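You operate a simulated robot arm through the tools that you are given. There is no shell and no other tool. Be economical: measure what you need, move in short steps, check, and stop when the job is done.

The job below is to be done with a simulated two-armed robot. You get a single attempt, and the scene is never put back.

TASK
Wipe the pink spill off the bottom fridge shelf.
Fine: lift the red tub out to the end worktop, use the orange sponge, put both back where they were, lid still on, leave the jug alone and shut the fridge door. What is to be rubbed or washed off counts as gone when no trace of it is left.

The check looks at the end state, three seconds after you hand in, the way a careful person would. Anything else that was tipped, shoved, dropped, spilled or broken makes it a failure. A push-on lid holds only when it is set on centred and level and pressed home; a screw cap is set on level and turned clockwise until tight.

THE ROBOT
Two 7-joint arms with two-finger parallel grippers on one trunk, on a base that drives. Base frame: it is fixed to the floor where the robot stands at the start and does not move with it; the origin is under the middle of the robot, x ahead of it, y to its left, z up; the surface under the hand at the start is at about z = 91. Units: cm, rad, N and s.
The left shoulder is at the start at [8, 13.1, 94.7], the right one opposite. With the tool pointing down near the work surface each hand reaches from about 38 to 84 cm from the robot's upright axis, wherever it stands, measured 20 degrees to its own side. Places, roughly: end worktop [80, -20, 90]; fridge door [-20, 70, 110]; pink spill [40, 50, 90]; red tub (13x7x6 cm) [40, 50, 90]. Payload 1.57 kg a hand.
Tool frame (each hand has its own): the origin (TCP) lies between the finger pads and is the grasp point; the fingertips stand 3 cm ahead of it; z points along the fingers, y is the line along which they close. Largest opening 11 cm; finger width 2.4, thickness 1.2; the body of the gripper, 4.8 by 11.2 cm, starts 7.8 cm behind the TCP.
Orientation is told as [roll, pitch, yaw] about the base's x, y, z axes, in that order, counted from this pose: with the fingers straight down and closing along the base's y, the tool's x points along the base's -x, its y along +y and its z along -z.

THE INTERFACE
- The arms move only by the tool jog_arm. It takes "left_deltas", "right_deltas" or both (then of equal length, played together; a hand with none holds still); each is a list of rows, each a list of 7 numbers: the shift along the tool's x, y, z in cm, then the turn, a rotation vector about the tool's x, y, z in rad, then the closure, from 0 (fully open) to 1 (shut). In form: [[tx, ty, tz, rx, ry, rz, hand], ...]. A call has 1 to 20 rows; each row shifts and turns the commanded pose from where the row before left it, along the tool's axes as they then stand. Each row takes 0.2 s and may step no farther than 5 cm and 0.15 rad from the row before; otherwise, or with a gripper value out of range, the whole call is refused. A pose out of reach is approached as far as the arm can. The call stops where the force on the tool passes 50 N (or 10 N more than at its start, if that is more) or the arm is blocked; 0.2 s more then pass. The fingers move at their own pace (about 10.8 cm/s each) and stop on an object; they squeeze with about 43 N. The grip force told is the motor's: it shows also when the fingers shut on nothing. Time passes only in rows, and 0.2 s behind the last, so rows that do not move let the fingers close. The reply holds the time, the measured pose of the TCP, the force on the tool along the base axes, the opening and the grip force, in the units named above and with some noise, with the torque about the TCP (base axes, N m) and any sound that the robot's microphone picked up.
- Cameras (640 x 400 px; columns grow to the right, rows downward): "scene" is now at [-9.82, 7.05, 140.76]; the picture's right is [0.85, -0.52, -0.00], its down [-0.36, -0.58, -0.73] and it looks along [0.38, 0.62, -0.68] (base axes); focal length 214 px, centre (320, 200). "left" rides on the left gripper at [7, -1.6, -14.1] in its tool frame; the picture's right is [0.23, 0.97, 0.00], its down [-0.86, 0.20, -0.48] and it looks along [-0.47, 0.11, 0.88] (tool axes); focal length 222 px, centre (320, 200). "right" rides on the right gripper at [7, 1.6, -14.1] in its tool frame; the picture's right is [-0.23, 0.97, 0.00], its down [-0.85, -0.20, -0.48] and it looks along [-0.47, -0.11, 0.88] (tool axes); focal length 222 px, centre (320, 200). There is no depth. A picture from a camera that has moved, and an enlarged one, comes with that camera's place and axes in the base frame and with its lens.
- capture(camera): a new picture of that camera. It takes no simulated time.
- steer(legs): drives the robot by 1 to 6 legs, each [ahead, left, turn to the left] in cm, cm and rad, along the robot's own axes; the way and the turn of a leg run together, so that a leg with both is an arc; at most 150 cm and 3.142 rad a leg. The arms and the cameras ride along, it lands a little off, and it stops where it bumps. It gives what a move gives.
- head_to(pan, tilt): turns the head with the scene camera to pan (to the left, within 1.902 rad either way) and tilt (down, from -0.506 to 1.204), counted from straight ahead of the robot. It gives what a move gives.
- inspect(camera, box): a new picture of the part [left, top, right, bottom] of that camera's present view, enlarged. It takes no simulated time.
- sign_off(): hands the job in; it is judged then, once.

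Work in short steps. Places have to be worked out from the pictures, the camera data and where the tool is seen: move nearer, look again, correct. Check each grasp and each placing, and mend what went wrong. You have 120 turns and 108 pictures in all, those below and enlarged ones among them. Open the grippers and draw the arms clear of the work before you hand the job in, unless the task says otherwise; then end with one line.

The tools are called after "Request:" by a JSON object that holds its "op" and its "data". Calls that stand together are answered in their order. jog_arm: Moves the arms, as the interface text tells. Its arguments: {"type":"object","properties":{"left_deltas":{"type":"array","items":{"type":"array","items":{"type":"number"}}},"right_deltas":{"type":"array","items":{"type":"array","items":{"type":"number"}}}},"required":[]} The other tools are called the same way: steer (legs) drives the base; head_to (pan, tilt) turns the head that bears the scene camera; capture (camera) takes a picture; inspect (camera, box) takes an enlarged picture of a part of a camera's view; sign_off () hands the job in.

At the start:

```text
time: 0.0
left_eef_pos: [29.1, 42.12, 120.65]
left_ee_rot: [0.0, 0.0, 0.0]
left_force: [0.2, 0.4, -0.4]
left_torque: [0.01, 0.0, 0.03]
left_gripper_width: 11.01
left_gripper_force: 0.0
right_eef_pos: [50.75, 7.13, 121.75]
right_ee_rot: [-0.001, 0.0, 0.0]
right_force: [-0.1, 0.5, -0.4]
right_torque: [-0.01, -0.01, -0.01]
right_gripper_width: 10.99
right_gripper_force: 0.0
robot x, y, heading: [-0.34, -0.13, -0.001]
head pan, tilt: [1.019, 0.75]
```

scene: 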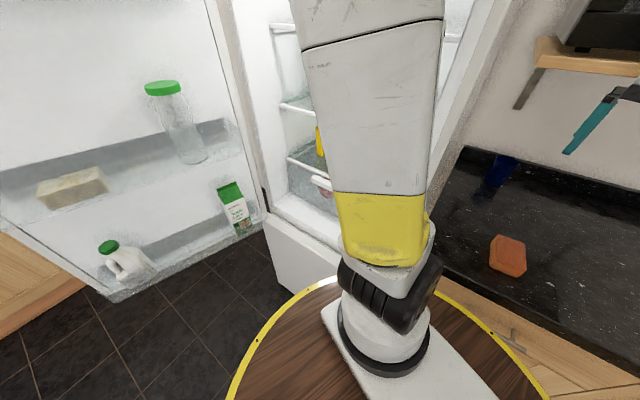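
right: 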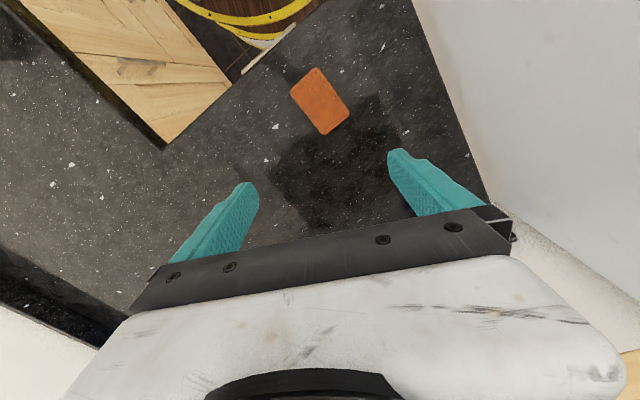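
left: 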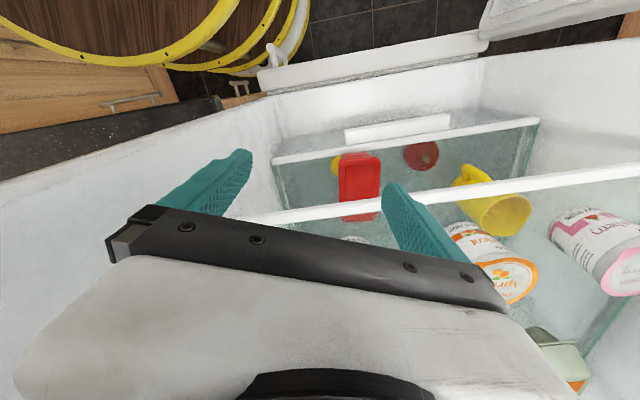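

I'll look around first: the left arm blocks the fridge view, so I take the scene picture with other head angles.

Request:
{"op": "head_to", "data": {"pan": 1.3, "tilt": 0.5}}

Request:
{"op": "capture", "data": {"camera": "scene"}}

Request:
{"op": "head_to", "data": {"pan": 0.2, "tilt": 0.7}}

Request:
{"op": "capture", "data": {"camera": "scene"}}

Request:
{"op": "inspect", "data": {"camera": "left", "box": [240, 80, 560, 280]}}

```text
time: 0.8
left_eef_pos: [29.04, 41.97, 120.73]
left_ee_rot: [0.0, -0.001, 0.002]
left_force: [-1.3, -1.3, -0.1]
left_torque: [-0.01, 0.02, 0.01]
left_gripper_width: 11.0
left_gripper_force: 0.1
right_eef_pos: [50.57, 7.03, 121.7]
right_ee_rot: [0.0, 0.002, -0.001]
right_force: [1.0, -0.1, -0.1]
right_torque: [0.03, 0.01, -0.03]
right_gripper_width: 10.97
right_gripper_force: 0.0
robot x, y, heading: [0.12, -0.03, 0.0]
head pan, tilt: [1.3, 0.499]
```

```text
104 pictures are left
camera scene: at [-11.73, 8.75, 142.95], right [0.96, -0.27, 0.0], down [-0.13, -0.46, -0.88], along [0.24, 0.85, -0.48], focal length 214 px, centre (320, 200)
```

scene: 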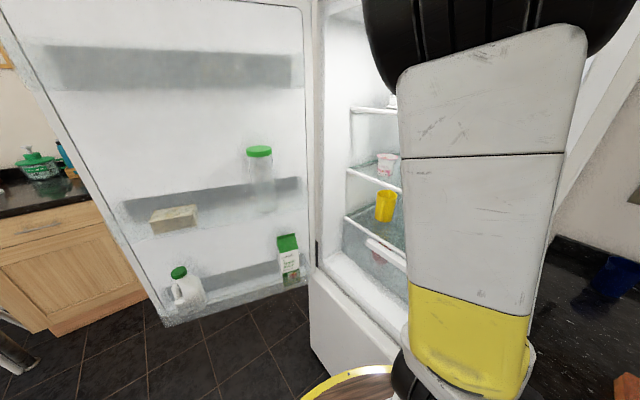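

```text
time: 2.1
left_eef_pos: [29.17, 42.03, 120.8]
left_ee_rot: [0.001, 0.001, 0.0]
left_force: [-0.4, -0.5, -0.7]
left_torque: [0.01, 0.04, 0.04]
left_gripper_width: 11.0
left_gripper_force: 0.1
right_eef_pos: [50.71, 7.23, 121.63]
right_ee_rot: [0.0, 0.0, 0.0]
right_force: [0.1, -0.2, 0.1]
right_torque: [0.02, 0.0, -0.02]
right_gripper_width: 11.03
right_gripper_force: 0.1
robot x, y, heading: [-0.13, -0.04, 0.0]
head pan, tilt: [0.201, 0.7]
```

```text
103 pictures are left
camera scene: at [-5.85, 1.69, 141.18], right [0.2, -0.98, 0.0], down [-0.63, -0.13, -0.76], along [0.75, 0.15, -0.64], focal length 214 px, centre (320, 200)
```

scene: 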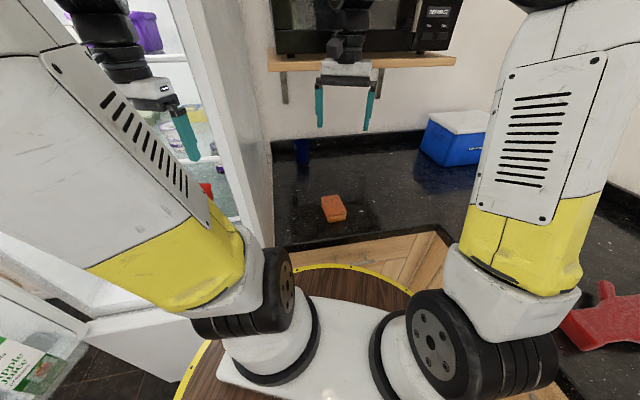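

```text
2.00 times, centred on (400, 180) of left
camera zoom: at [22.16, 40.58, 134.83], right [-0.23, 0.97, 0.0], down [0.86, 0.2, 0.48], along [0.47, 0.11, -0.88], focal length 444 px, centre (160, 240)
```

zoom: 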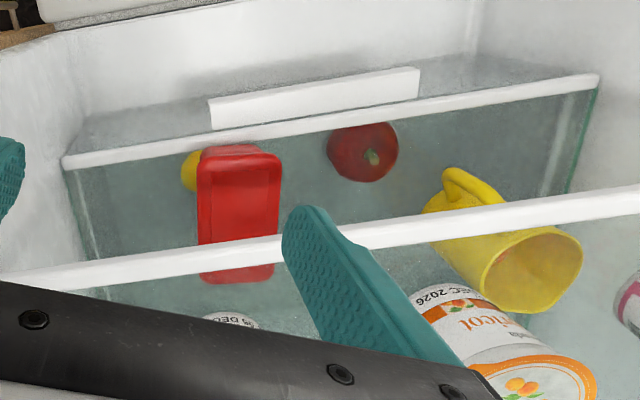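

The sponge lies near [47.5, 8, 91], right under the right hand. The fridge seems to face roughly −x; I pull the left hand back and pitch it forward so its camera looks into the shelves.

Request:
{"op": "jog_arm", "data": {"left_deltas": [[3, 0, 0, 0, 0, 0, 0], [3, 0, 0, 0, 0, 0, 0], [3, 0, 0, 0, -0.13, 0, 0], [0, 0, 0, 0, -0.13, 0, 0], [0, 0, 0, 0, -0.13, 0, 0], [0, 0, 0, 0, -0.13, 0, 0], [0, 0, 0, 0, -0.13, 0, 0], [0, 0, 0, 0, -0.13, 0, 0]]}}

Request:
{"op": "capture", "data": {"camera": "left"}}

```text
time: 3.9
left_eef_pos: [20.16, 42.12, 120.82]
left_ee_rot: [-0.001, -0.781, -0.001]
left_force: [0.1, -0.8, -0.5]
left_torque: [0.0, 0.01, -0.02]
left_gripper_width: 11.01
left_gripper_force: 0.1
right_eef_pos: [50.7, 7.1, 121.69]
right_ee_rot: [-0.001, 0.0, 0.001]
right_force: [-0.4, 0.8, -0.3]
right_torque: [0.05, 0.02, -0.01]
right_gripper_width: 11.01
right_gripper_force: 0.0
robot x, y, heading: [-0.18, 0.02, -0.003]
head pan, tilt: [0.201, 0.7]
```

```text
101 pictures are left
camera left: at [5.23, 40.57, 125.85], right [-0.16, 0.97, -0.16], down [0.27, 0.2, 0.94], along [0.95, 0.11, -0.29], focal length 222 px, centre (320, 200)
```

left: 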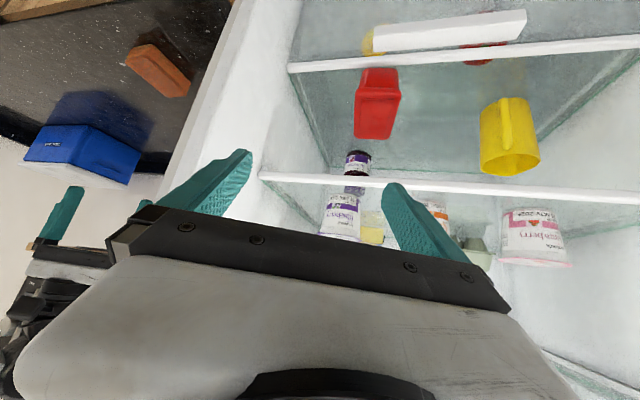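

The picture is upside down, but shows the bottom shelf with red tub and yellow jug. I'll zoom for the spill.

Request:
{"op": "inspect", "data": {"camera": "left", "box": [270, 0, 590, 200]}}

Request:
{"op": "head_to", "data": {"pan": 0.85, "tilt": 0.6}}

Request:
{"op": "capture", "data": {"camera": "scene"}}

```text
2.00 times, centred on (430, 100) of left
camera zoom: at [5.23, 40.57, 125.85], right [-0.16, 0.97, -0.16], down [0.27, 0.2, 0.94], along [0.95, 0.11, -0.29], focal length 444 px, centre (100, 400)
```

zoom: 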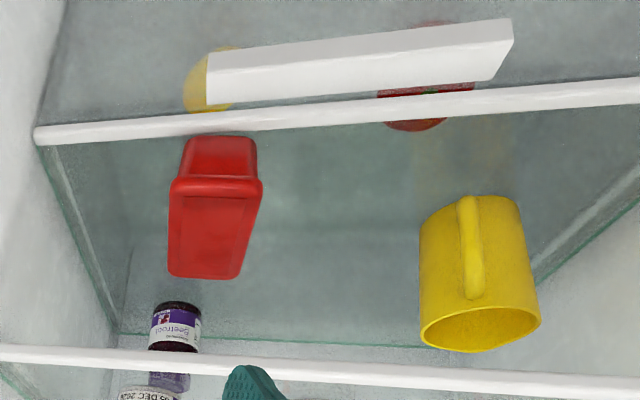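

```text
time: 5.0
left_eef_pos: [20.15, 42.14, 120.71]
left_ee_rot: [0.0, -0.781, 0.0]
left_force: [0.0, 0.4, -0.5]
left_torque: [0.0, -0.04, -0.02]
left_gripper_width: 11.02
left_gripper_force: 0.1
right_eef_pos: [50.77, 7.17, 121.53]
right_ee_rot: [0.002, 0.001, 0.0]
right_force: [-0.2, -0.3, 0.4]
right_torque: [-0.02, 0.03, 0.05]
right_gripper_width: 11.01
right_gripper_force: 0.0
robot x, y, heading: [-0.05, -0.01, 0.006]
head pan, tilt: [0.85, 0.6]
```

```text
99 pictures are left
camera scene: at [-8.34, 6.62, 142.04], right [0.75, -0.66, 0.0], down [-0.37, -0.42, -0.82], along [0.55, 0.62, -0.57], focal length 214 px, centre (320, 200)
```

scene: 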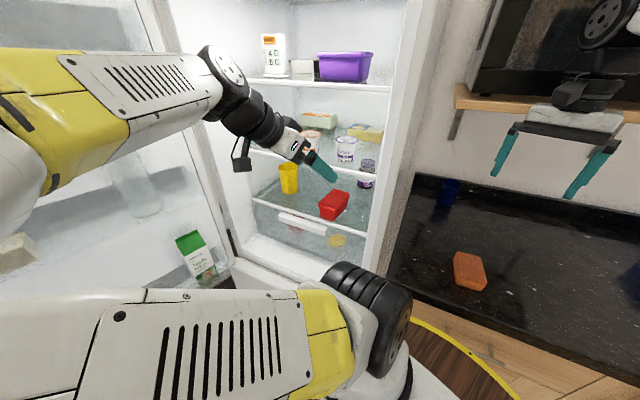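

Good view. I zoom the scene camera on the shelf and the sponge for triangulation.

Request:
{"op": "inspect", "data": {"camera": "scene", "box": [240, 130, 400, 260]}}

```text
3.08 times, centred on (320, 195) of scene
camera zoom: at [-8.34, 6.62, 142.04], right [0.75, -0.66, 0.0], down [-0.37, -0.42, -0.82], along [0.55, 0.62, -0.57], focal length 660 px, centre (320, 215)
```

zoom: 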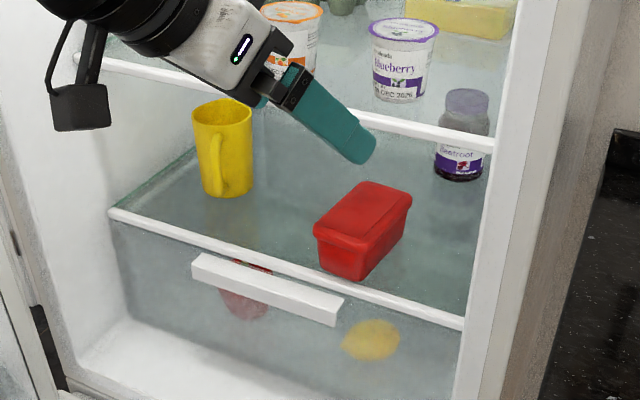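

Triangulating from both views: shelf surface z≈91.3, tub centre ≈[39.4, 52.1], yaw ≈0.305 rad, lid top ≈97.3, next shelf at z≈113. I turn the left hand nearly horizontal, aligned with the tub, and bring it to a pre-grasp point in front of it.

Request:
{"op": "jog_arm", "data": {"left_deltas": [[0, 0, 0, 0, -0.145, 0, 0], [0, 0, 0, 0, -0.145, 0, 0], [0, 0, 0, 0, -0.145, 0, 0], [0, 0, 0, 0, -0.145, 0, 0], [0, 0, 0, -0.0994, 0, -0.0212, 0], [0, 0, 0, -0.0994, 0, -0.0212, 0], [0, 0, 0, -0.0994, 0, -0.0212, 0], [3.47, 0.62, 1.875, 0, 0, 0, 0], [3.47, 0.62, 1.875, 0, 0, 0, 0], [3.47, 0.62, 1.875, 0, 0, 0, 0], [3.47, 0.62, 1.875, 0, 0, 0, 0], [3.47, 0.62, 1.875, 0, 0, 0, 0], [3.47, 0.62, 1.875, 0, 0, 0, 0]]}}

Request:
{"op": "capture", "data": {"camera": "left"}}

Request:
{"op": "capture", "data": {"camera": "scene"}}

```text
time: 7.8
left_eef_pos: [23.54, 51.5, 100.35]
left_ee_rot: [0.003, -1.361, 0.306]
left_force: [-1.3, -0.9, -0.1]
left_torque: [0.0, 0.01, -0.03]
left_gripper_width: 10.98
left_gripper_force: 0.0
left hand out of reach, approached as far as the arm can: row 7, 8, 9, 10
right_eef_pos: [50.69, 7.06, 121.6]
right_ee_rot: [0.0, 0.001, -0.001]
right_force: [-0.3, -0.4, 0.3]
right_torque: [0.02, 0.0, 0.01]
right_gripper_width: 11.0
right_gripper_force: 0.0
robot x, y, heading: [-0.28, 0.0, -0.002]
head pan, tilt: [0.85, 0.6]
```

```text
97 pictures are left
camera left: at [9.39, 45.5, 96.35], right [-0.34, 0.91, -0.22], down [-0.34, 0.1, 0.94], along [0.88, 0.39, 0.27], focal length 222 px, centre (320, 200)
```

left: 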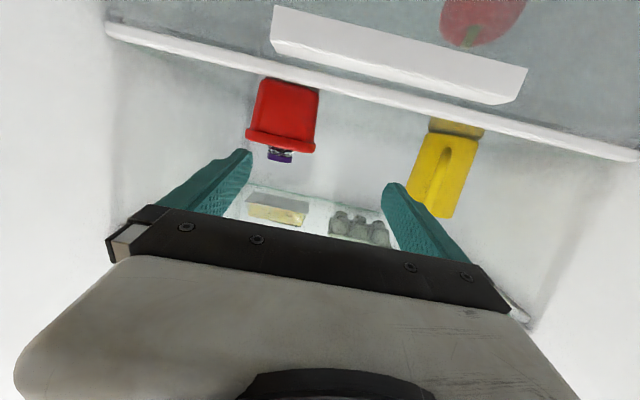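

```text
96 pictures are left
camera scene: at [-8.35, 6.6, 142.04], right [0.75, -0.66, 0.0], down [-0.37, -0.42, -0.83], along [0.54, 0.62, -0.56], focal length 214 px, centre (320, 200)
```

scene: 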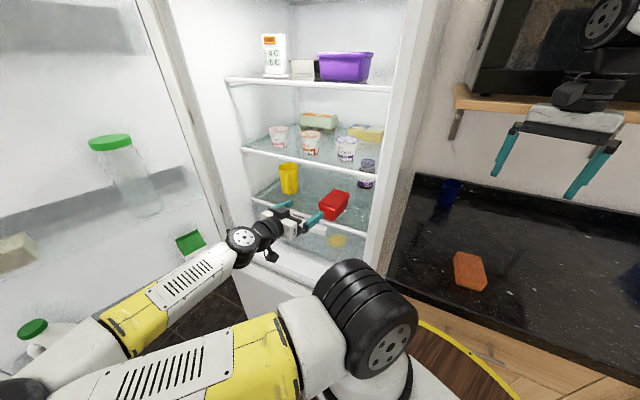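

Hand is level and in front of the tub. I zoom in for rim and shelf heights.

Request:
{"op": "inspect", "data": {"camera": "left", "box": [200, 50, 360, 180]}}

```text
3.08 times, centred on (280, 115) of left
camera zoom: at [9.39, 45.5, 96.35], right [-0.34, 0.91, -0.22], down [-0.34, 0.1, 0.94], along [0.88, 0.39, 0.27], focal length 684 px, centre (443, 462)
```

zoom: 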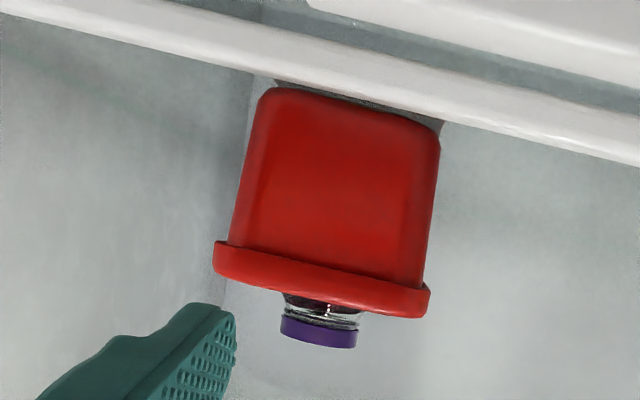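

Tub bottom and shelf come out at z≈91.8–92, the lid's underside at ≈97, so I'll grip the body under the rim with TCP z≈94.3. I shift to 10 cm in front of the grasp point first.

Request:
{"op": "jog_arm", "data": {"left_deltas": [[1.42, -1.38, 1.6, 0, 0, 0, 0], [1.42, -1.38, 1.6, 0, 0, 0, 0], [1.42, -1.38, 1.6, 0, 0, 0, 0], [0, 0, 0, 0, 0, 0, 0]]}}

Request:
{"op": "capture", "data": {"camera": "left"}}

```text
time: 8.8
left_eef_pos: [28.24, 49.73, 94.77]
left_ee_rot: [-0.002, -1.362, 0.303]
left_force: [-0.4, -0.6, -0.2]
left_torque: [-0.01, 0.0, 0.0]
left_gripper_width: 10.99
left_gripper_force: 0.1
left hand out of reach, approached as far as the arm can: row 2, 3
right_eef_pos: [50.74, 7.01, 121.61]
right_ee_rot: [0.0, 0.001, 0.0]
right_force: [-0.1, 1.0, 0.2]
right_torque: [-0.01, 0.01, 0.01]
right_gripper_width: 11.0
right_gripper_force: 0.1
robot x, y, heading: [-0.17, 0.31, 0.001]
head pan, tilt: [0.85, 0.6]
```

```text
94 pictures are left
camera left: at [14.2, 43.72, 90.81], right [-0.33, 0.92, -0.22], down [-0.34, 0.1, 0.94], along [0.88, 0.39, 0.27], focal length 222 px, centre (320, 200)
```

left: 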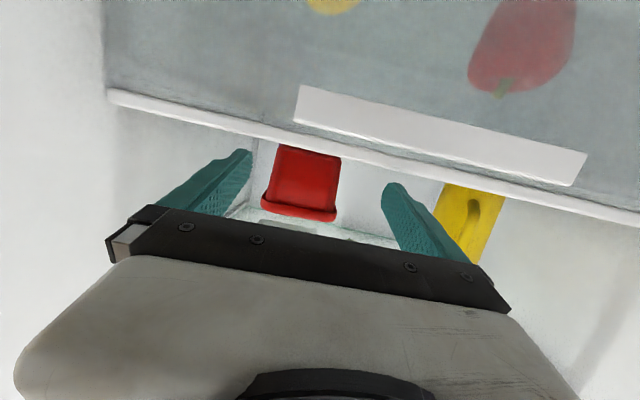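

The hand is aligned to within ~1 cm laterally. I move forward 5.8 cm and read the pose again (the command may still hold the unreached offset).

Request:
{"op": "jog_arm", "data": {"left_deltas": [[-0.33, 0, 1.93, 0, 0, 0, 0], [-0.33, 0, 1.93, 0, 0, 0, 0], [-0.33, 0, 1.93, 0, 0, 0, 0], [0, 0, 0, 0, 0, 0, 0]]}}

Request:
{"op": "capture", "data": {"camera": "left"}}

Request:
{"op": "inspect", "data": {"camera": "scene", "box": [240, 130, 400, 260]}}

```text
time: 9.8
left_eef_pos: [33.88, 51.44, 94.61]
left_ee_rot: [0.001, -1.36, 0.306]
left_force: [0.5, 0.1, -0.1]
left_torque: [0.01, -0.02, 0.02]
left_gripper_width: 10.98
left_gripper_force: 0.0
right_eef_pos: [50.6, 7.13, 121.67]
right_ee_rot: [0.0, 0.0, 0.0]
right_force: [0.4, -0.2, -0.5]
right_torque: [0.0, 0.0, -0.02]
right_gripper_width: 10.99
right_gripper_force: 0.0
robot x, y, heading: [-0.33, 0.03, 0.001]
head pan, tilt: [0.85, 0.6]
```

```text
93 pictures are left
camera left: at [19.83, 45.42, 90.66], right [-0.34, 0.91, -0.22], down [-0.34, 0.1, 0.94], along [0.88, 0.39, 0.27], focal length 222 px, centre (320, 200)
```

left: 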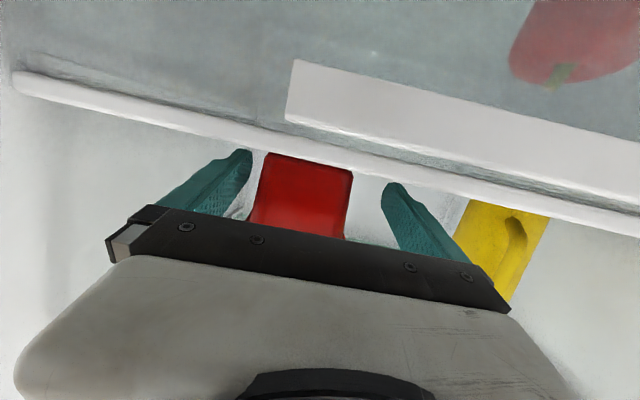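

```text
3.08 times, centred on (320, 195) of scene
camera zoom: at [-8.35, 6.63, 142.04], right [0.75, -0.66, 0.0], down [-0.37, -0.42, -0.83], along [0.54, 0.62, -0.56], focal length 660 px, centre (320, 215)
```

zoom: 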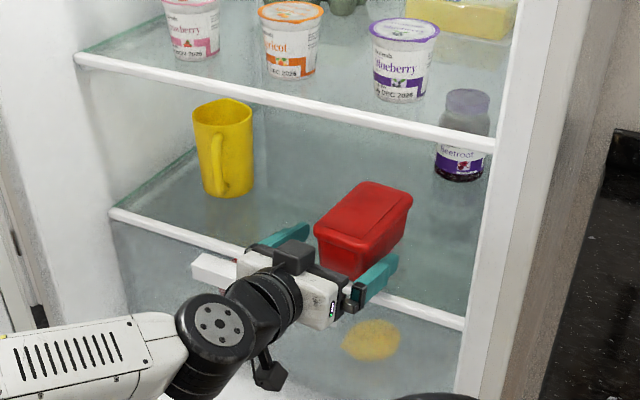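

Fingers straddle the tub; it sits ~0.9 cm toward the right finger. I correct sideways and advance to the grasp point without closing.

Request:
{"op": "jog_arm", "data": {"left_deltas": [[0, -0.9, 0, 0, 0, 0, 0], [-0.2, 0, 1.3, 0, 0, 0, 0], [-0.16, 0, 1.27, 0, 0, 0, 0], [-0.15, 0, 1.27, 0, 0, 0, 0], [0, 0, 0, 0, 0, 0, 0]]}}

Request:
{"op": "capture", "data": {"camera": "left"}}

Request:
{"op": "inspect", "data": {"camera": "scene", "box": [270, 150, 390, 240]}}

```text
time: 10.9
left_eef_pos: [37.98, 51.84, 94.17]
left_ee_rot: [0.001, -1.358, 0.303]
left_force: [-0.4, -1.2, -0.2]
left_torque: [-0.01, -0.03, -0.04]
left_gripper_width: 10.99
left_gripper_force: 0.0
right_eef_pos: [50.7, 7.15, 121.57]
right_ee_rot: [0.001, 0.001, 0.001]
right_force: [-0.6, 0.7, -1.1]
right_torque: [-0.03, -0.04, 0.0]
right_gripper_width: 11.01
right_gripper_force: 0.0
robot x, y, heading: [0.22, 0.12, -0.001]
head pan, tilt: [0.85, 0.6]
```

```text
91 pictures are left
camera left: at [23.84, 45.72, 90.3], right [-0.34, 0.91, -0.22], down [-0.34, 0.1, 0.94], along [0.88, 0.39, 0.27], focal length 222 px, centre (320, 200)
```

left: 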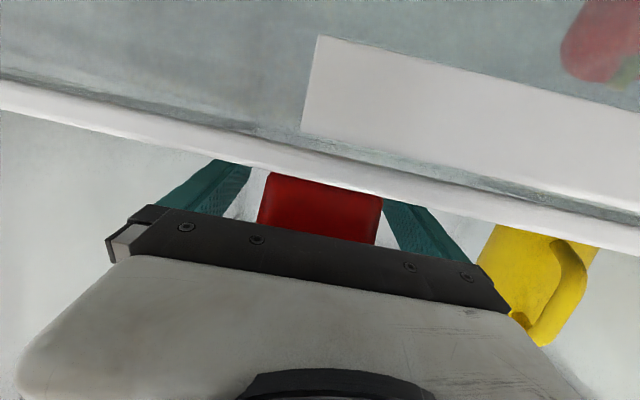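

```text
4.44 times, centred on (330, 195) of scene
camera zoom: at [-8.35, 6.63, 142.04], right [0.75, -0.66, 0.0], down [-0.37, -0.42, -0.82], along [0.54, 0.62, -0.57], focal length 953 px, centre (276, 222)
```

zoom: 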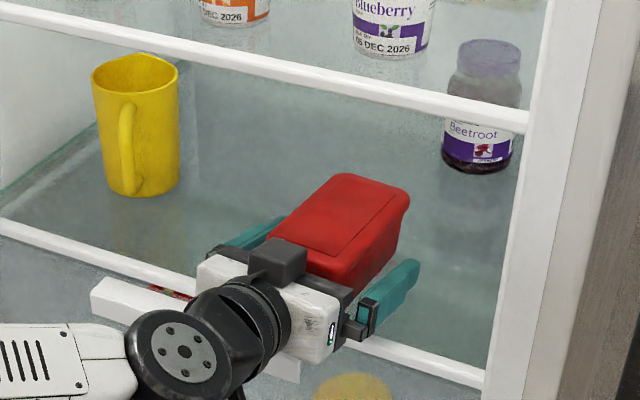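

Well centred and low. I close the fingers.

Request:
{"op": "jog_arm", "data": {"left_deltas": [[0, 0, 0, 0, 0, 0, 0.3], [0, 0, 0, 0, 0, 0, 0.5], [0, 0, 0, 0, 0, 0, 0.7], [0, 0, 0, 0, 0, 0, 1], [0, 0, 0, 0, 0, 0, 1]]}}

```text
time: 12.2
left_eef_pos: [38.02, 51.76, 94.28]
left_ee_rot: [0.004, -1.36, 0.303]
left_force: [0.1, -1.9, 1.4]
left_torque: [-0.16, 0.09, 0.03]
left_gripper_width: 6.54
left_gripper_force: 42.9
right_eef_pos: [50.69, 7.09, 121.61]
right_ee_rot: [-0.002, 0.0, 0.0]
right_force: [0.2, 0.2, -0.4]
right_torque: [0.02, 0.0, -0.01]
right_gripper_width: 11.0
right_gripper_force: 0.2
robot x, y, heading: [-0.16, 0.07, 0.003]
head pan, tilt: [0.85, 0.6]
```

Held at 6.54 cm. I lift it 2.5 cm straight up and look.

Request:
{"op": "jog_arm", "data": {"left_deltas": [[-0.8, 0, -0.17, 0, 0, 0, 1], [-0.8, 0, -0.17, 0, 0, 0, 1], [-0.8, 0, -0.17, 0, 0, 0, 1], [0, 0, 0, 0, 0, 0, 1]]}}

Request:
{"op": "inspect", "data": {"camera": "scene", "box": [270, 150, 390, 240]}}

```text
time: 13.2
left_eef_pos: [37.83, 51.74, 96.74]
left_ee_rot: [0.0, -1.361, 0.304]
left_force: [0.5, 0.2, -3.4]
left_torque: [0.04, -0.01, -0.02]
left_gripper_width: 6.57
left_gripper_force: 42.7
right_eef_pos: [50.65, 7.07, 121.56]
right_ee_rot: [0.001, 0.0, 0.0]
right_force: [0.5, 1.5, 0.3]
right_torque: [-0.05, 0.0, -0.04]
right_gripper_width: 11.0
right_gripper_force: 0.1
robot x, y, heading: [0.29, -0.02, -0.001]
head pan, tilt: [0.85, 0.6]
```

```text
4.44 times, centred on (330, 195) of scene
camera zoom: at [-8.34, 6.64, 142.04], right [0.75, -0.66, 0.0], down [-0.37, -0.42, -0.82], along [0.54, 0.62, -0.57], focal length 953 px, centre (276, 222)
```

zoom: 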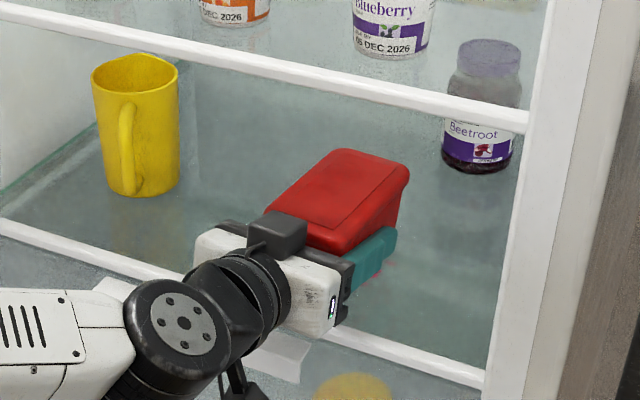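

The tub rises level with its lid on; a trace of pink shows beneath. I lift a little more and check what's behind before backing off.

Request:
{"op": "jog_arm", "data": {"left_deltas": [[-1, 0, -0.21, 0, 0, 0, 1], [-1, 0, -0.21, 0, 0, 0, 1], [-1, 0, -0.21, 0, 0, 0, 1], [0, 0, 0, 0, 0, 0, 1]]}}

Request:
{"op": "head_to", "data": {"pan": -1.7, "tilt": 0.7}}

Request:
{"op": "capture", "data": {"camera": "scene"}}

Request:
{"op": "head_to", "data": {"pan": 1.9, "tilt": 0.7}}

Request:
{"op": "capture", "data": {"camera": "scene"}}

```text
time: 14.2
left_eef_pos: [38.04, 51.72, 99.61]
left_ee_rot: [0.003, -1.359, 0.303]
left_force: [0.5, 0.2, -2.7]
left_torque: [0.02, -0.03, -0.02]
left_gripper_width: 6.55
left_gripper_force: 43.3
right_eef_pos: [50.73, 7.14, 121.63]
right_ee_rot: [-0.001, 0.0, 0.0]
right_force: [-1.1, -0.5, -0.2]
right_torque: [0.0, 0.01, -0.02]
right_gripper_width: 11.01
right_gripper_force: 0.0
robot x, y, heading: [0.09, 0.09, -0.004]
head pan, tilt: [0.85, 0.6]
```

```text
time: 16.4
left_eef_pos: [37.89, 51.8, 99.8]
left_ee_rot: [0.0, -1.359, 0.304]
left_force: [-0.2, 0.1, -3.2]
left_torque: [-0.03, 0.07, 0.0]
left_gripper_width: 6.56
left_gripper_force: 43.5
right_eef_pos: [50.76, 7.08, 121.66]
right_ee_rot: [0.001, 0.0, 0.001]
right_force: [0.1, 1.2, 0.0]
right_torque: [-0.02, 0.01, 0.01]
right_gripper_width: 11.03
right_gripper_force: 0.0
robot x, y, heading: [-0.03, -0.46, 0.001]
head pan, tilt: [-1.7, 0.7]
```

```text
88 pictures are left
camera scene: at [-15.26, -8.42, 141.18], right [-0.99, 0.13, 0.0], down [0.08, 0.64, -0.77], along [-0.1, -0.76, -0.64], focal length 214 px, centre (320, 200)
```

scene: 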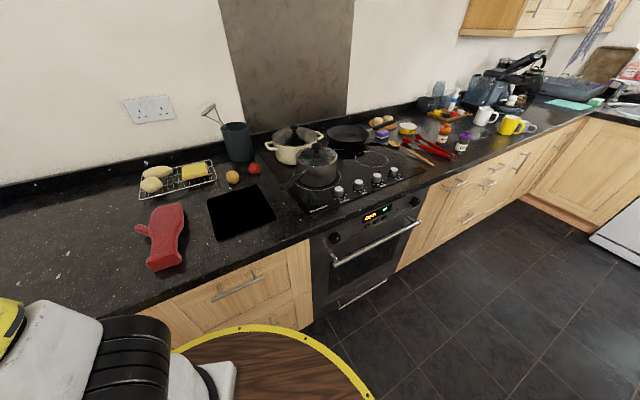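

```text
time: 19.4
left_eef_pos: [37.94, 51.78, 99.72]
left_ee_rot: [0.003, -1.359, 0.302]
left_force: [-0.2, 0.2, -3.7]
left_torque: [-0.01, -0.01, 0.01]
left_gripper_width: 6.57
left_gripper_force: 42.9
right_eef_pos: [50.71, 7.19, 121.59]
right_ee_rot: [0.0, -0.001, 0.0]
right_force: [-0.4, 0.2, -0.3]
right_torque: [0.0, 0.0, -0.02]
right_gripper_width: 10.99
right_gripper_force: 0.0
robot x, y, heading: [-0.1, -0.13, -0.0]
head pan, tilt: [1.901, 0.7]
```

```text
87 pictures are left
camera scene: at [-16.91, 8.04, 141.18], right [0.95, 0.32, 0.0], down [0.21, -0.61, -0.76], along [-0.25, 0.72, -0.64], focal length 214 px, centre (320, 200)
```

scene: 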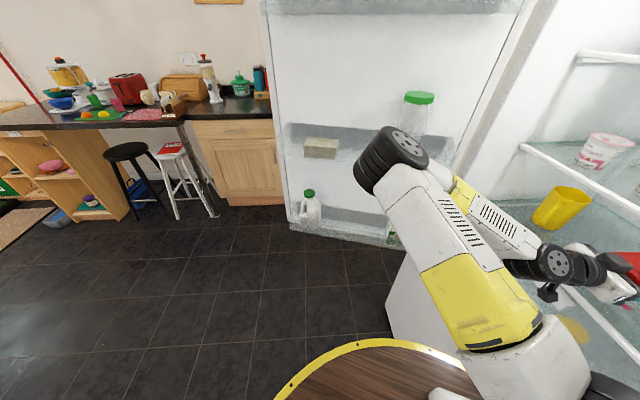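

Behind is clear. I back off 16 cm (and 3 to the right, away from the door) with the tub held.

Request:
{"op": "steer", "data": {"legs": [[-16, -3, 0]]}}

Request:
{"op": "capture", "data": {"camera": "scene"}}

Request:
{"op": "head_to", "data": {"pan": 0.75, "tilt": 0.6}}

Request:
{"op": "capture", "data": {"camera": "scene"}}

```text
time: 20.9
left_eef_pos: [21.6, 48.81, 99.71]
left_ee_rot: [0.002, -1.361, 0.302]
left_force: [0.1, 0.3, -2.3]
left_torque: [0.0, -0.01, 0.0]
left_gripper_width: 6.56
left_gripper_force: 43.1
right_eef_pos: [34.42, 4.23, 121.61]
right_ee_rot: [0.0, 0.0, 0.001]
right_force: [0.6, 0.2, 0.1]
right_torque: [-0.02, 0.03, 0.0]
right_gripper_width: 11.0
right_gripper_force: 0.1
robot x, y, heading: [-15.96, -2.96, -0.001]
head pan, tilt: [1.901, 0.7]
```

```text
86 pictures are left
camera scene: at [-33.18, 5.02, 141.18], right [0.95, 0.32, 0.0], down [0.21, -0.61, -0.76], along [-0.25, 0.72, -0.64], focal length 214 px, centre (320, 200)
```

scene: 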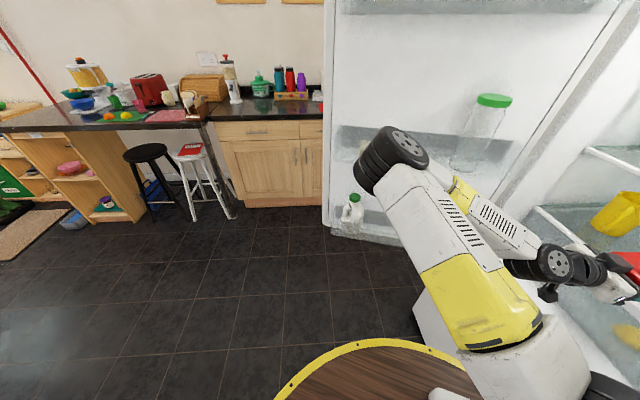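

```text
time: 22.3
left_eef_pos: [21.53, 48.71, 99.63]
left_ee_rot: [0.002, -1.36, 0.302]
left_force: [-0.1, 0.4, -3.1]
left_torque: [-0.03, 0.04, 0.03]
left_gripper_width: 6.56
left_gripper_force: 43.3
right_eef_pos: [34.5, 4.11, 121.62]
right_ee_rot: [-0.001, -0.001, 0.0]
right_force: [1.2, 0.2, -1.0]
right_torque: [-0.03, 0.0, 0.01]
right_gripper_width: 10.99
right_gripper_force: 0.1
robot x, y, heading: [-16.56, -2.8, 0.0]
head pan, tilt: [0.75, 0.6]
```

```text
85 pictures are left
camera scene: at [-23.98, 3.02, 142.04], right [0.68, -0.73, 0.0], down [-0.41, -0.39, -0.82], along [0.6, 0.56, -0.57], focal length 214 px, centre (320, 200)
```

scene: 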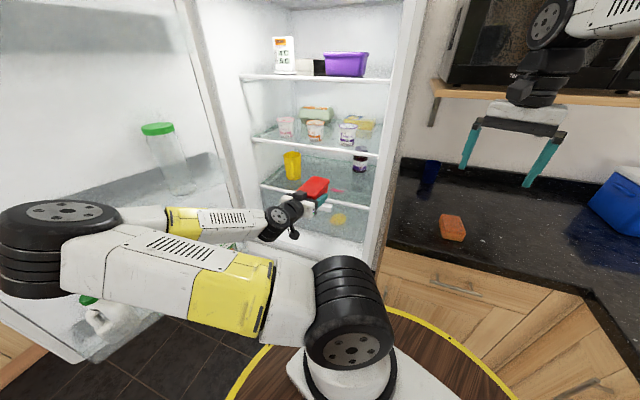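

Out of the shelf. I look at the exposed spill.

Request:
{"op": "inspect", "data": {"camera": "scene", "box": [250, 130, 410, 230]}}

```text
4.00 times, centred on (330, 180) of scene
camera zoom: at [-23.98, 3.02, 142.04], right [0.68, -0.73, 0.0], down [-0.41, -0.39, -0.82], along [0.6, 0.56, -0.57], focal length 858 px, centre (280, 280)
```

zoom: 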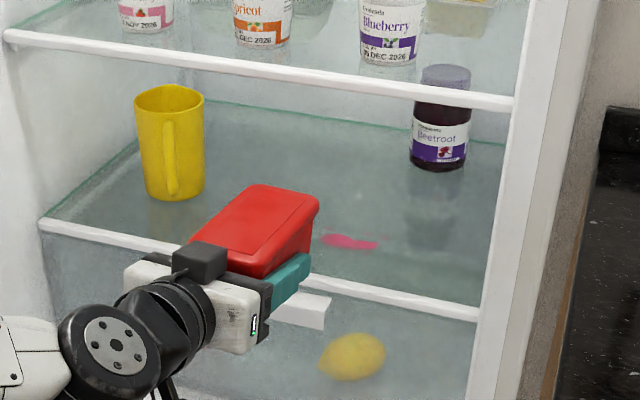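

The spill patch is exposed beside and under where the tub stood. To swing the tub to the worktop without touching the fridge frame I back off further and turn right in arcs.

Request:
{"op": "steer", "data": {"legs": [[-10, -3, 0], [-10, -1, -0.3]]}}

Request:
{"op": "capture", "data": {"camera": "scene"}}

```text
time: 24.4
left_eef_pos: [15.24, 32.63, 99.66]
left_ee_rot: [0.003, -1.36, 0.005]
left_force: [0.1, -0.4, -3.0]
left_torque: [-0.01, 0.01, -0.02]
left_gripper_width: 6.58
left_gripper_force: 42.6
right_eef_pos: [14.27, -13.78, 121.55]
right_ee_rot: [-0.001, 0.0, -0.3]
right_force: [0.2, 0.6, -0.4]
right_torque: [-0.01, 0.03, 0.04]
right_gripper_width: 10.99
right_gripper_force: 0.1
robot x, y, heading: [-35.84, -5.19, -0.303]
head pan, tilt: [0.75, 0.6]
```

```text
83 pictures are left
camera scene: at [-41.82, 2.44, 142.04], right [0.44, -0.9, 0.0], down [-0.51, -0.25, -0.82], along [0.74, 0.36, -0.57], focal length 214 px, centre (320, 200)
```

scene: 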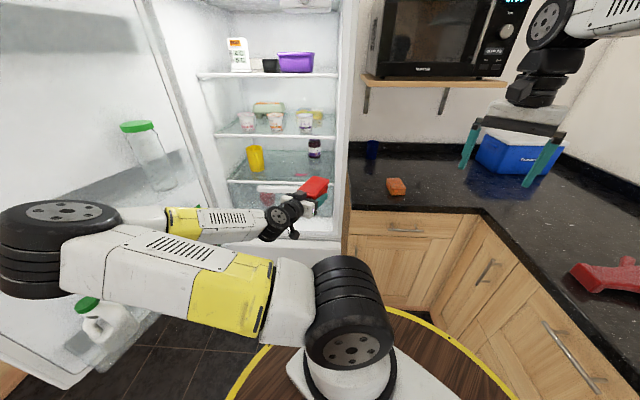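

The fridge frame front is around [30, 26], so I need more room: first move the right arm aside (to its right and up), then back off a bit and turn further right.

Request:
{"op": "jog_arm", "data": {"right_deltas": [[0, -4, -1, 0, 0, 0, 0], [0, -4, -1, 0, 0, 0, 0], [0, -4, -1, 0, 0, 0, 0], [0, -4, -1, 0, 0, 0, 0], [0, -4, -1, 0, 0, 0, 0], [0, -4, 0, 0, 0, 0, 0]]}}

Request:
{"op": "steer", "data": {"legs": [[-12, -4, 0], [0, 0, -0.4]]}}

Request:
{"op": "capture", "data": {"camera": "scene"}}

```text
time: 25.8
left_eef_pos: [15.24, 32.85, 99.69]
left_ee_rot: [-0.001, -1.358, 0.007]
left_force: [0.3, 0.5, -2.9]
left_torque: [0.01, 0.02, -0.02]
left_gripper_width: 6.54
left_gripper_force: 43.4
right_eef_pos: [6.97, -36.6, 126.7]
right_ee_rot: [-0.001, 0.0, -0.298]
right_force: [0.0, 0.1, -0.3]
right_torque: [-0.03, 0.01, -0.02]
right_gripper_width: 11.0
right_gripper_force: 0.1
robot x, y, heading: [-36.29, -5.62, -0.297]
head pan, tilt: [0.75, 0.6]
```

```text
time: 28.3
left_eef_pos: [13.38, 9.33, 99.68]
left_ee_rot: [0.002, -1.36, -0.396]
left_force: [0.3, -0.4, -3.7]
left_torque: [0.0, 0.02, 0.01]
left_gripper_width: 6.53
left_gripper_force: 43.4
right_eef_pos: [-21.17, -51.41, 126.65]
right_ee_rot: [-0.001, 0.0, -0.698]
right_force: [-0.6, 0.2, 0.5]
right_torque: [0.02, 0.01, 0.0]
right_gripper_width: 11.0
right_gripper_force: 0.0
robot x, y, heading: [-48.88, -5.92, -0.7]
head pan, tilt: [0.75, 0.6]
```

```text
82 pictures are left
camera scene: at [-50.99, 3.64, 142.04], right [0.05, -1.0, 0.0], down [-0.56, -0.03, -0.82], along [0.82, 0.04, -0.57], focal length 214 px, centre (320, 200)
```

scene: 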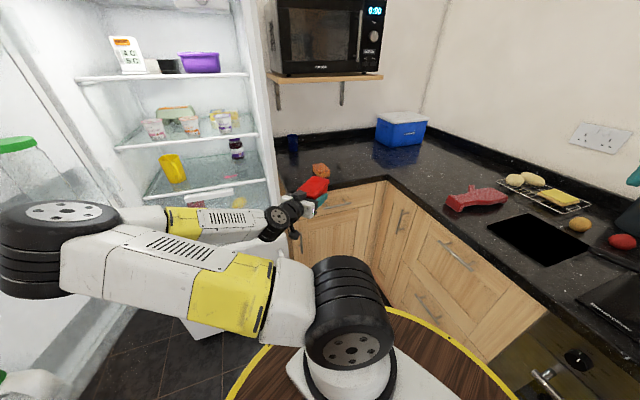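

Clear of the fridge. Now I extend the left arm ahead and swing it in front of the robot, keeping the hand's attitude.

Request:
{"op": "jog_arm", "data": {"left_deltas": [[-0.883, -2.31, 3.35, 0, 0, 0, 1], [-0.883, -2.31, 3.35, 0, 0, 0, 1], [-0.883, -2.31, 3.35, 0, 0, 0, 1], [-0.883, -2.31, 3.35, 0, 0, 0, 1], [-0.883, -2.31, 3.35, 0, 0, 0, 1], [-0.883, -2.31, 3.35, 0, 0, 0, 1], [0.241, -3.71, -1.14, 0, 0, 0, 1], [0.241, -3.71, -1.14, 0, 0, 0, 1], [0.241, -3.71, -1.14, 0, 0, 0, 1], [0.241, -3.71, -1.14, 0, 0, 0, 1], [0.241, -3.71, -1.14, 0, 0, 0, 1], [0.241, -3.71, -1.14, 0, 0, 0, 1], [0.241, -3.71, -1.14, 0, 0, 0, 1], [0.241, -3.71, -1.14, 0, 0, 0, 1], [0.241, -3.71, -1.14, 0, 0, 0, 1], [0, 0, 0, 0, 0, 0, 1]]}}

Request:
{"op": "capture", "data": {"camera": "scene"}}

```text
time: 31.7
left_eef_pos: [8.25, -33.34, 100.92]
left_ee_rot: [0.0, -1.361, -0.398]
left_force: [-0.1, -0.6, -3.0]
left_torque: [0.05, 0.03, 0.05]
left_gripper_width: 6.55
left_gripper_force: 43.3
left hand out of reach, approached as far as the arm can: row 14, 15
right_eef_pos: [-21.24, -51.43, 126.72]
right_ee_rot: [-0.001, 0.001, -0.7]
right_force: [0.2, 0.7, 0.0]
right_torque: [0.0, 0.0, 0.0]
right_gripper_width: 10.97
right_gripper_force: 0.0
robot x, y, heading: [-48.94, -5.91, -0.702]
head pan, tilt: [0.75, 0.6]
```

```text
81 pictures are left
camera scene: at [-50.99, 3.63, 142.04], right [0.05, -1.0, 0.0], down [-0.56, -0.03, -0.82], along [0.82, 0.04, -0.57], focal length 214 px, centre (320, 200)
```

scene: 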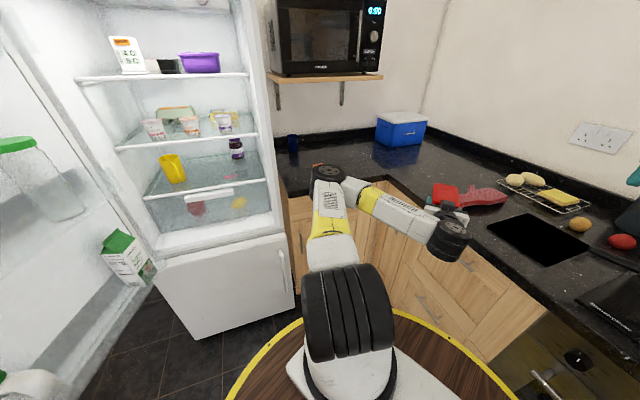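

That configuration puts the elbow too far forward for placing. I return the left arm to its earlier, better configuration at the robot's left front.

Request:
{"op": "jog_arm", "data": {"left_deltas": [[-0.225, 3.46, 1.06, 0, 0, 0, 1], [-0.225, 3.46, 1.06, 0, 0, 0, 1], [-0.225, 3.46, 1.06, 0, 0, 0, 1], [-0.225, 3.46, 1.06, 0, 0, 0, 1], [-0.225, 3.46, 1.06, 0, 0, 0, 1], [-0.225, 3.46, 1.06, 0, 0, 0, 1], [-0.225, 3.46, 1.06, 0, 0, 0, 1], [-0.225, 3.46, 1.06, 0, 0, 0, 1], [0.883, 2.31, -3.35, 0, 0, 0, 1], [0.883, 2.31, -3.35, 0, 0, 0, 1], [0.883, 2.31, -3.35, 0, 0, 0, 1], [0.883, 2.31, -3.35, 0, 0, 0, 1], [0.883, 2.31, -3.35, 0, 0, 0, 1], [0, 0, 0, 0, 0, 0, 1]]}}

Request:
{"op": "head_to", "data": {"pan": 0.6, "tilt": 0.6}}

Request:
{"op": "capture", "data": {"camera": "scene"}}

```text
time: 34.7
left_eef_pos: [15.5, 6.3, 100.01]
left_ee_rot: [0.0, -1.359, -0.397]
left_force: [0.6, -0.4, -2.8]
left_torque: [-0.01, 0.01, 0.05]
left_gripper_width: 6.49
left_gripper_force: 43.2
right_eef_pos: [-21.19, -51.42, 126.76]
right_ee_rot: [-0.001, -0.002, -0.701]
right_force: [-0.4, 0.4, -0.3]
right_torque: [0.0, -0.05, 0.0]
right_gripper_width: 10.98
right_gripper_force: 0.1
robot x, y, heading: [-48.86, -5.34, -0.704]
head pan, tilt: [0.75, 0.6]
```

```text
time: 35.4
left_eef_pos: [15.54, 6.1, 100.1]
left_ee_rot: [0.001, -1.36, -0.396]
left_force: [-0.3, 0.0, -4.0]
left_torque: [0.01, 0.01, 0.03]
left_gripper_width: 6.54
left_gripper_force: 42.8
right_eef_pos: [-21.06, -51.38, 126.62]
right_ee_rot: [-0.001, 0.001, -0.699]
right_force: [-0.9, 0.4, 0.3]
right_torque: [0.0, 0.01, -0.01]
right_gripper_width: 10.99
right_gripper_force: 0.0
robot x, y, heading: [-49.18, -5.53, -0.697]
head pan, tilt: [0.6, 0.6]
```

```text
80 pictures are left
camera scene: at [-51.03, 2.32, 142.04], right [-0.1, -1.0, 0.0], down [-0.56, 0.06, -0.82], along [0.82, -0.08, -0.57], focal length 214 px, centre (320, 200)
```

scene: 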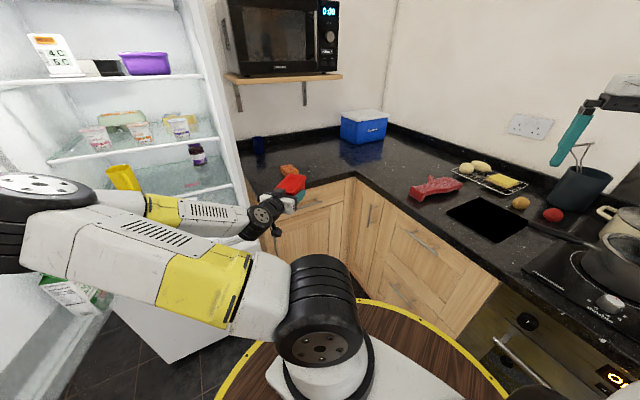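

Elbow is fine again. I inspect the sponge region to choose a spot for the tub next to it.

Request:
{"op": "inspect", "data": {"camera": "scene", "box": [240, 130, 400, 230]}}

```text
4.00 times, centred on (320, 180) of scene
camera zoom: at [-51.03, 2.32, 142.04], right [-0.1, -1.0, 0.0], down [-0.56, 0.06, -0.82], along [0.82, -0.08, -0.57], focal length 858 px, centre (320, 280)
```

zoom: 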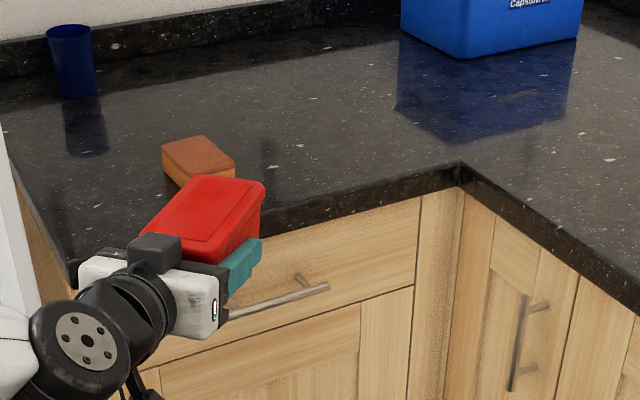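

The sponge (about 9×6×3) is centred at [47.5, 8.2], yaw ≈0.5. The tub fits right of it, TCP ≈[45.7, −4.5]. I drive most of the way there with the tub carried at 6 cm above the surface.

Request:
{"op": "steer", "data": {"legs": [[25, 9.3, 0]]}}

Request:
{"op": "capture", "data": {"camera": "scene"}}

Request:
{"op": "capture", "data": {"camera": "left"}}

```text
time: 37.2
left_eef_pos: [40.53, -2.58, 100.06]
left_ee_rot: [0.002, -1.36, -0.396]
left_force: [-0.1, 0.5, -2.7]
left_torque: [0.06, 0.04, 0.02]
left_gripper_width: 6.52
left_gripper_force: 42.9
right_eef_pos: [3.88, -60.25, 126.68]
right_ee_rot: [0.001, 0.0, -0.698]
right_force: [0.7, -0.2, 0.6]
right_torque: [0.01, -0.04, 0.03]
right_gripper_width: 11.02
right_gripper_force: 0.1
robot x, y, heading: [-23.87, -14.62, -0.691]
head pan, tilt: [0.6, 0.6]
```

```text
78 pictures are left
camera scene: at [-26.04, -6.52, 142.04], right [-0.1, -1.0, 0.0], down [-0.56, 0.05, -0.82], along [0.82, -0.08, -0.57], focal length 214 px, centre (320, 200)
```

scene: 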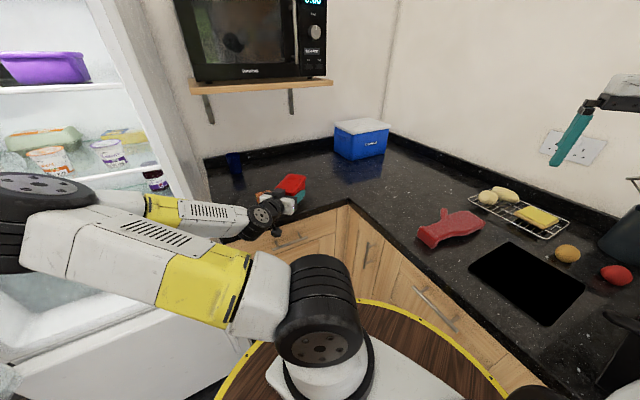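

```text
77 pictures are left
camera left: at [25.88, 1.97, 96.13], right [0.33, 0.92, -0.22], down [-0.19, 0.29, 0.94], along [0.93, -0.27, 0.27], focal length 222 px, centre (320, 200)
```

left: 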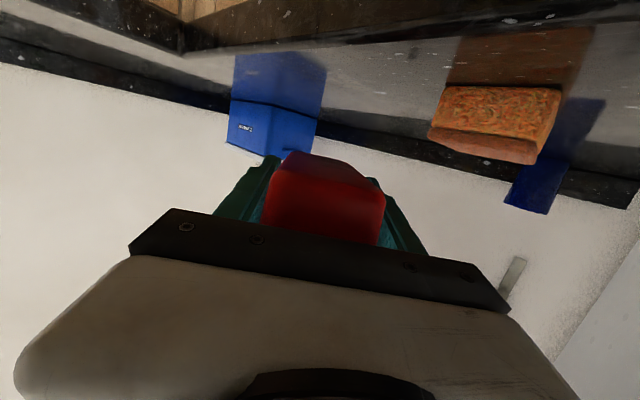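

The counter edge and sponge are in view; the spot is good. I extend the arm to TCP ≈[46.5, −6] and lower to about 1 cm above the surface.

Request:
{"op": "jog_arm", "data": {"left_deltas": [[-0.47, -0.27, 2.23, 0, 0, 0, 1], [-0.47, -0.27, 2.23, 0, 0, 0, 1], [-0.47, -0.27, 2.23, 0, 0, 0, 1], [1.34, 0, 0.285, 0, 0, 0, 1], [1.34, 0, 0.285, 0, 0, 0, 1], [1.34, 0, 0.285, 0, 0, 0, 1], [1.1, 0, 0.235, 0, 0, 0, 1], [0, 0, 0, 0, 0, 0, 1]]}}

Request:
{"op": "capture", "data": {"camera": "left"}}

Request:
{"op": "inspect", "data": {"camera": "scene", "box": [210, 140, 370, 240]}}

```text
time: 39.0
left_eef_pos: [46.73, -5.81, 94.76]
left_ee_rot: [0.003, -1.359, -0.396]
left_force: [0.3, 0.5, -3.3]
left_torque: [0.02, 0.02, 0.02]
left_gripper_width: 6.55
left_gripper_force: 43.5
right_eef_pos: [3.99, -60.27, 126.7]
right_ee_rot: [0.0, -0.001, -0.699]
right_force: [0.2, 0.1, -0.3]
right_torque: [0.01, 0.0, 0.0]
right_gripper_width: 11.01
right_gripper_force: 0.1
robot x, y, heading: [-23.82, -14.55, -0.702]
head pan, tilt: [0.6, 0.6]
```

```text
76 pictures are left
camera left: at [31.94, -1.41, 90.87], right [0.33, 0.92, -0.22], down [-0.19, 0.29, 0.94], along [0.92, -0.27, 0.27], focal length 222 px, centre (320, 200)
```

left: 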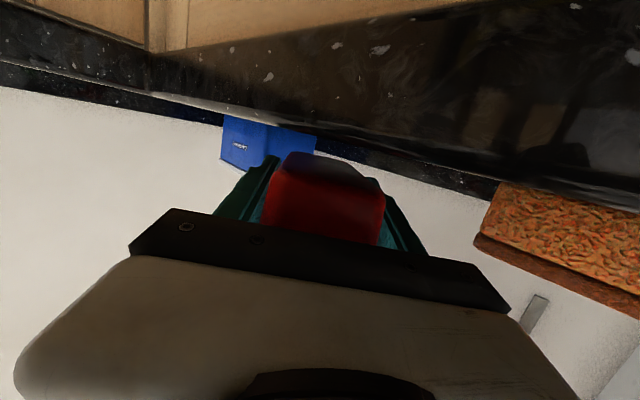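

```text
4.00 times, centred on (290, 190) of scene
camera zoom: at [-26.03, -6.53, 142.04], right [-0.1, -1.0, 0.0], down [-0.56, 0.05, -0.82], along [0.82, -0.08, -0.57], focal length 858 px, centre (440, 240)
```

zoom: 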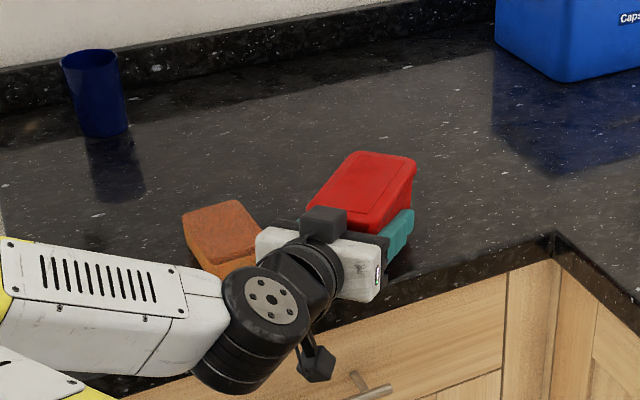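

The camera hangs free in front of the counter edge. I lower in small steps until the force shows contact.

Request:
{"op": "jog_arm", "data": {"left_deltas": [[0.293, 0, 0.062, 0, 0, 0, 1], [0.293, 0, 0.062, 0, 0, 0, 1], [0.196, 0, 0.042, 0, 0, 0, 1], [0, 0, 0, 0, 0, 0, 1]]}}

Request:
{"op": "inspect", "data": {"camera": "scene", "box": [250, 160, 330, 210]}}

```text
time: 40.0
left_eef_pos: [46.61, -5.83, 94.04]
left_ee_rot: [0.001, -1.359, -0.393]
left_force: [0.2, -0.3, -2.4]
left_torque: [-0.01, 0.01, 0.04]
left_gripper_width: 6.57
left_gripper_force: 42.7
right_eef_pos: [4.05, -60.12, 126.71]
right_ee_rot: [0.0, 0.001, -0.697]
right_force: [-0.1, 0.1, 0.6]
right_torque: [-0.04, 0.04, -0.02]
right_gripper_width: 11.0
right_gripper_force: 0.0
robot x, y, heading: [-23.77, -14.4, -0.701]
head pan, tilt: [0.6, 0.6]
```

```text
8.00 times, centred on (290, 185) of scene
camera zoom: at [-26.03, -6.52, 142.04], right [-0.1, -1.0, 0.0], down [-0.56, 0.05, -0.82], along [0.82, -0.08, -0.57], focal length 1716 px, centre (560, 320)
```

zoom: 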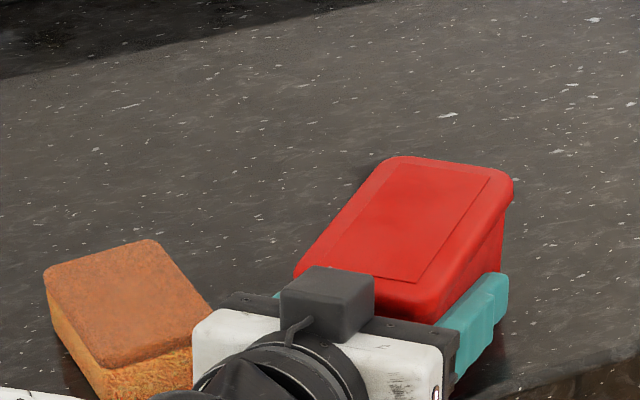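

Not yet in contact; continue in finer steps.

Request:
{"op": "jog_arm", "data": {"left_deltas": [[0.196, 0, 0.042, 0, 0, 0, 1], [0.147, 0, 0.031, 0, 0, 0, 1], [0.147, 0, 0.031, 0, 0, 0, 1], [0, 0, 0, 0, 0, 0, 1]]}}

```text
time: 41.0
left_eef_pos: [46.59, -5.84, 93.59]
left_ee_rot: [0.003, -1.361, -0.393]
left_force: [0.5, 0.2, -3.2]
left_torque: [0.02, -0.01, -0.02]
left_gripper_width: 6.54
left_gripper_force: 43.2
right_eef_pos: [4.04, -60.25, 126.74]
right_ee_rot: [0.001, 0.0, -0.698]
right_force: [0.1, -0.2, 0.0]
right_torque: [0.04, 0.03, -0.01]
right_gripper_width: 11.02
right_gripper_force: 0.0
robot x, y, heading: [-23.84, -14.98, -0.696]
head pan, tilt: [0.6, 0.6]
```

Request:
{"op": "jog_arm", "data": {"left_deltas": [[0.147, 0, 0.031, 0, 0, 0, 1], [0.147, 0, 0.031, 0, 0, 0, 1], [0, 0, 0, 0, 0, 0, 1]]}}

```text
time: 41.9
left_eef_pos: [46.55, -5.84, 93.2]
left_ee_rot: [0.002, -1.359, -0.395]
left_force: [-0.3, -0.2, -2.0]
left_torque: [0.01, -0.01, -0.02]
left_gripper_width: 6.52
left_gripper_force: 43.4
right_eef_pos: [3.93, -60.25, 126.69]
right_ee_rot: [0.001, -0.001, -0.7]
right_force: [0.5, 0.2, 0.8]
right_torque: [0.01, 0.03, 0.0]
right_gripper_width: 11.01
right_gripper_force: 0.0
robot x, y, heading: [-23.85, -14.73, -0.697]
head pan, tilt: [0.6, 0.6]
```

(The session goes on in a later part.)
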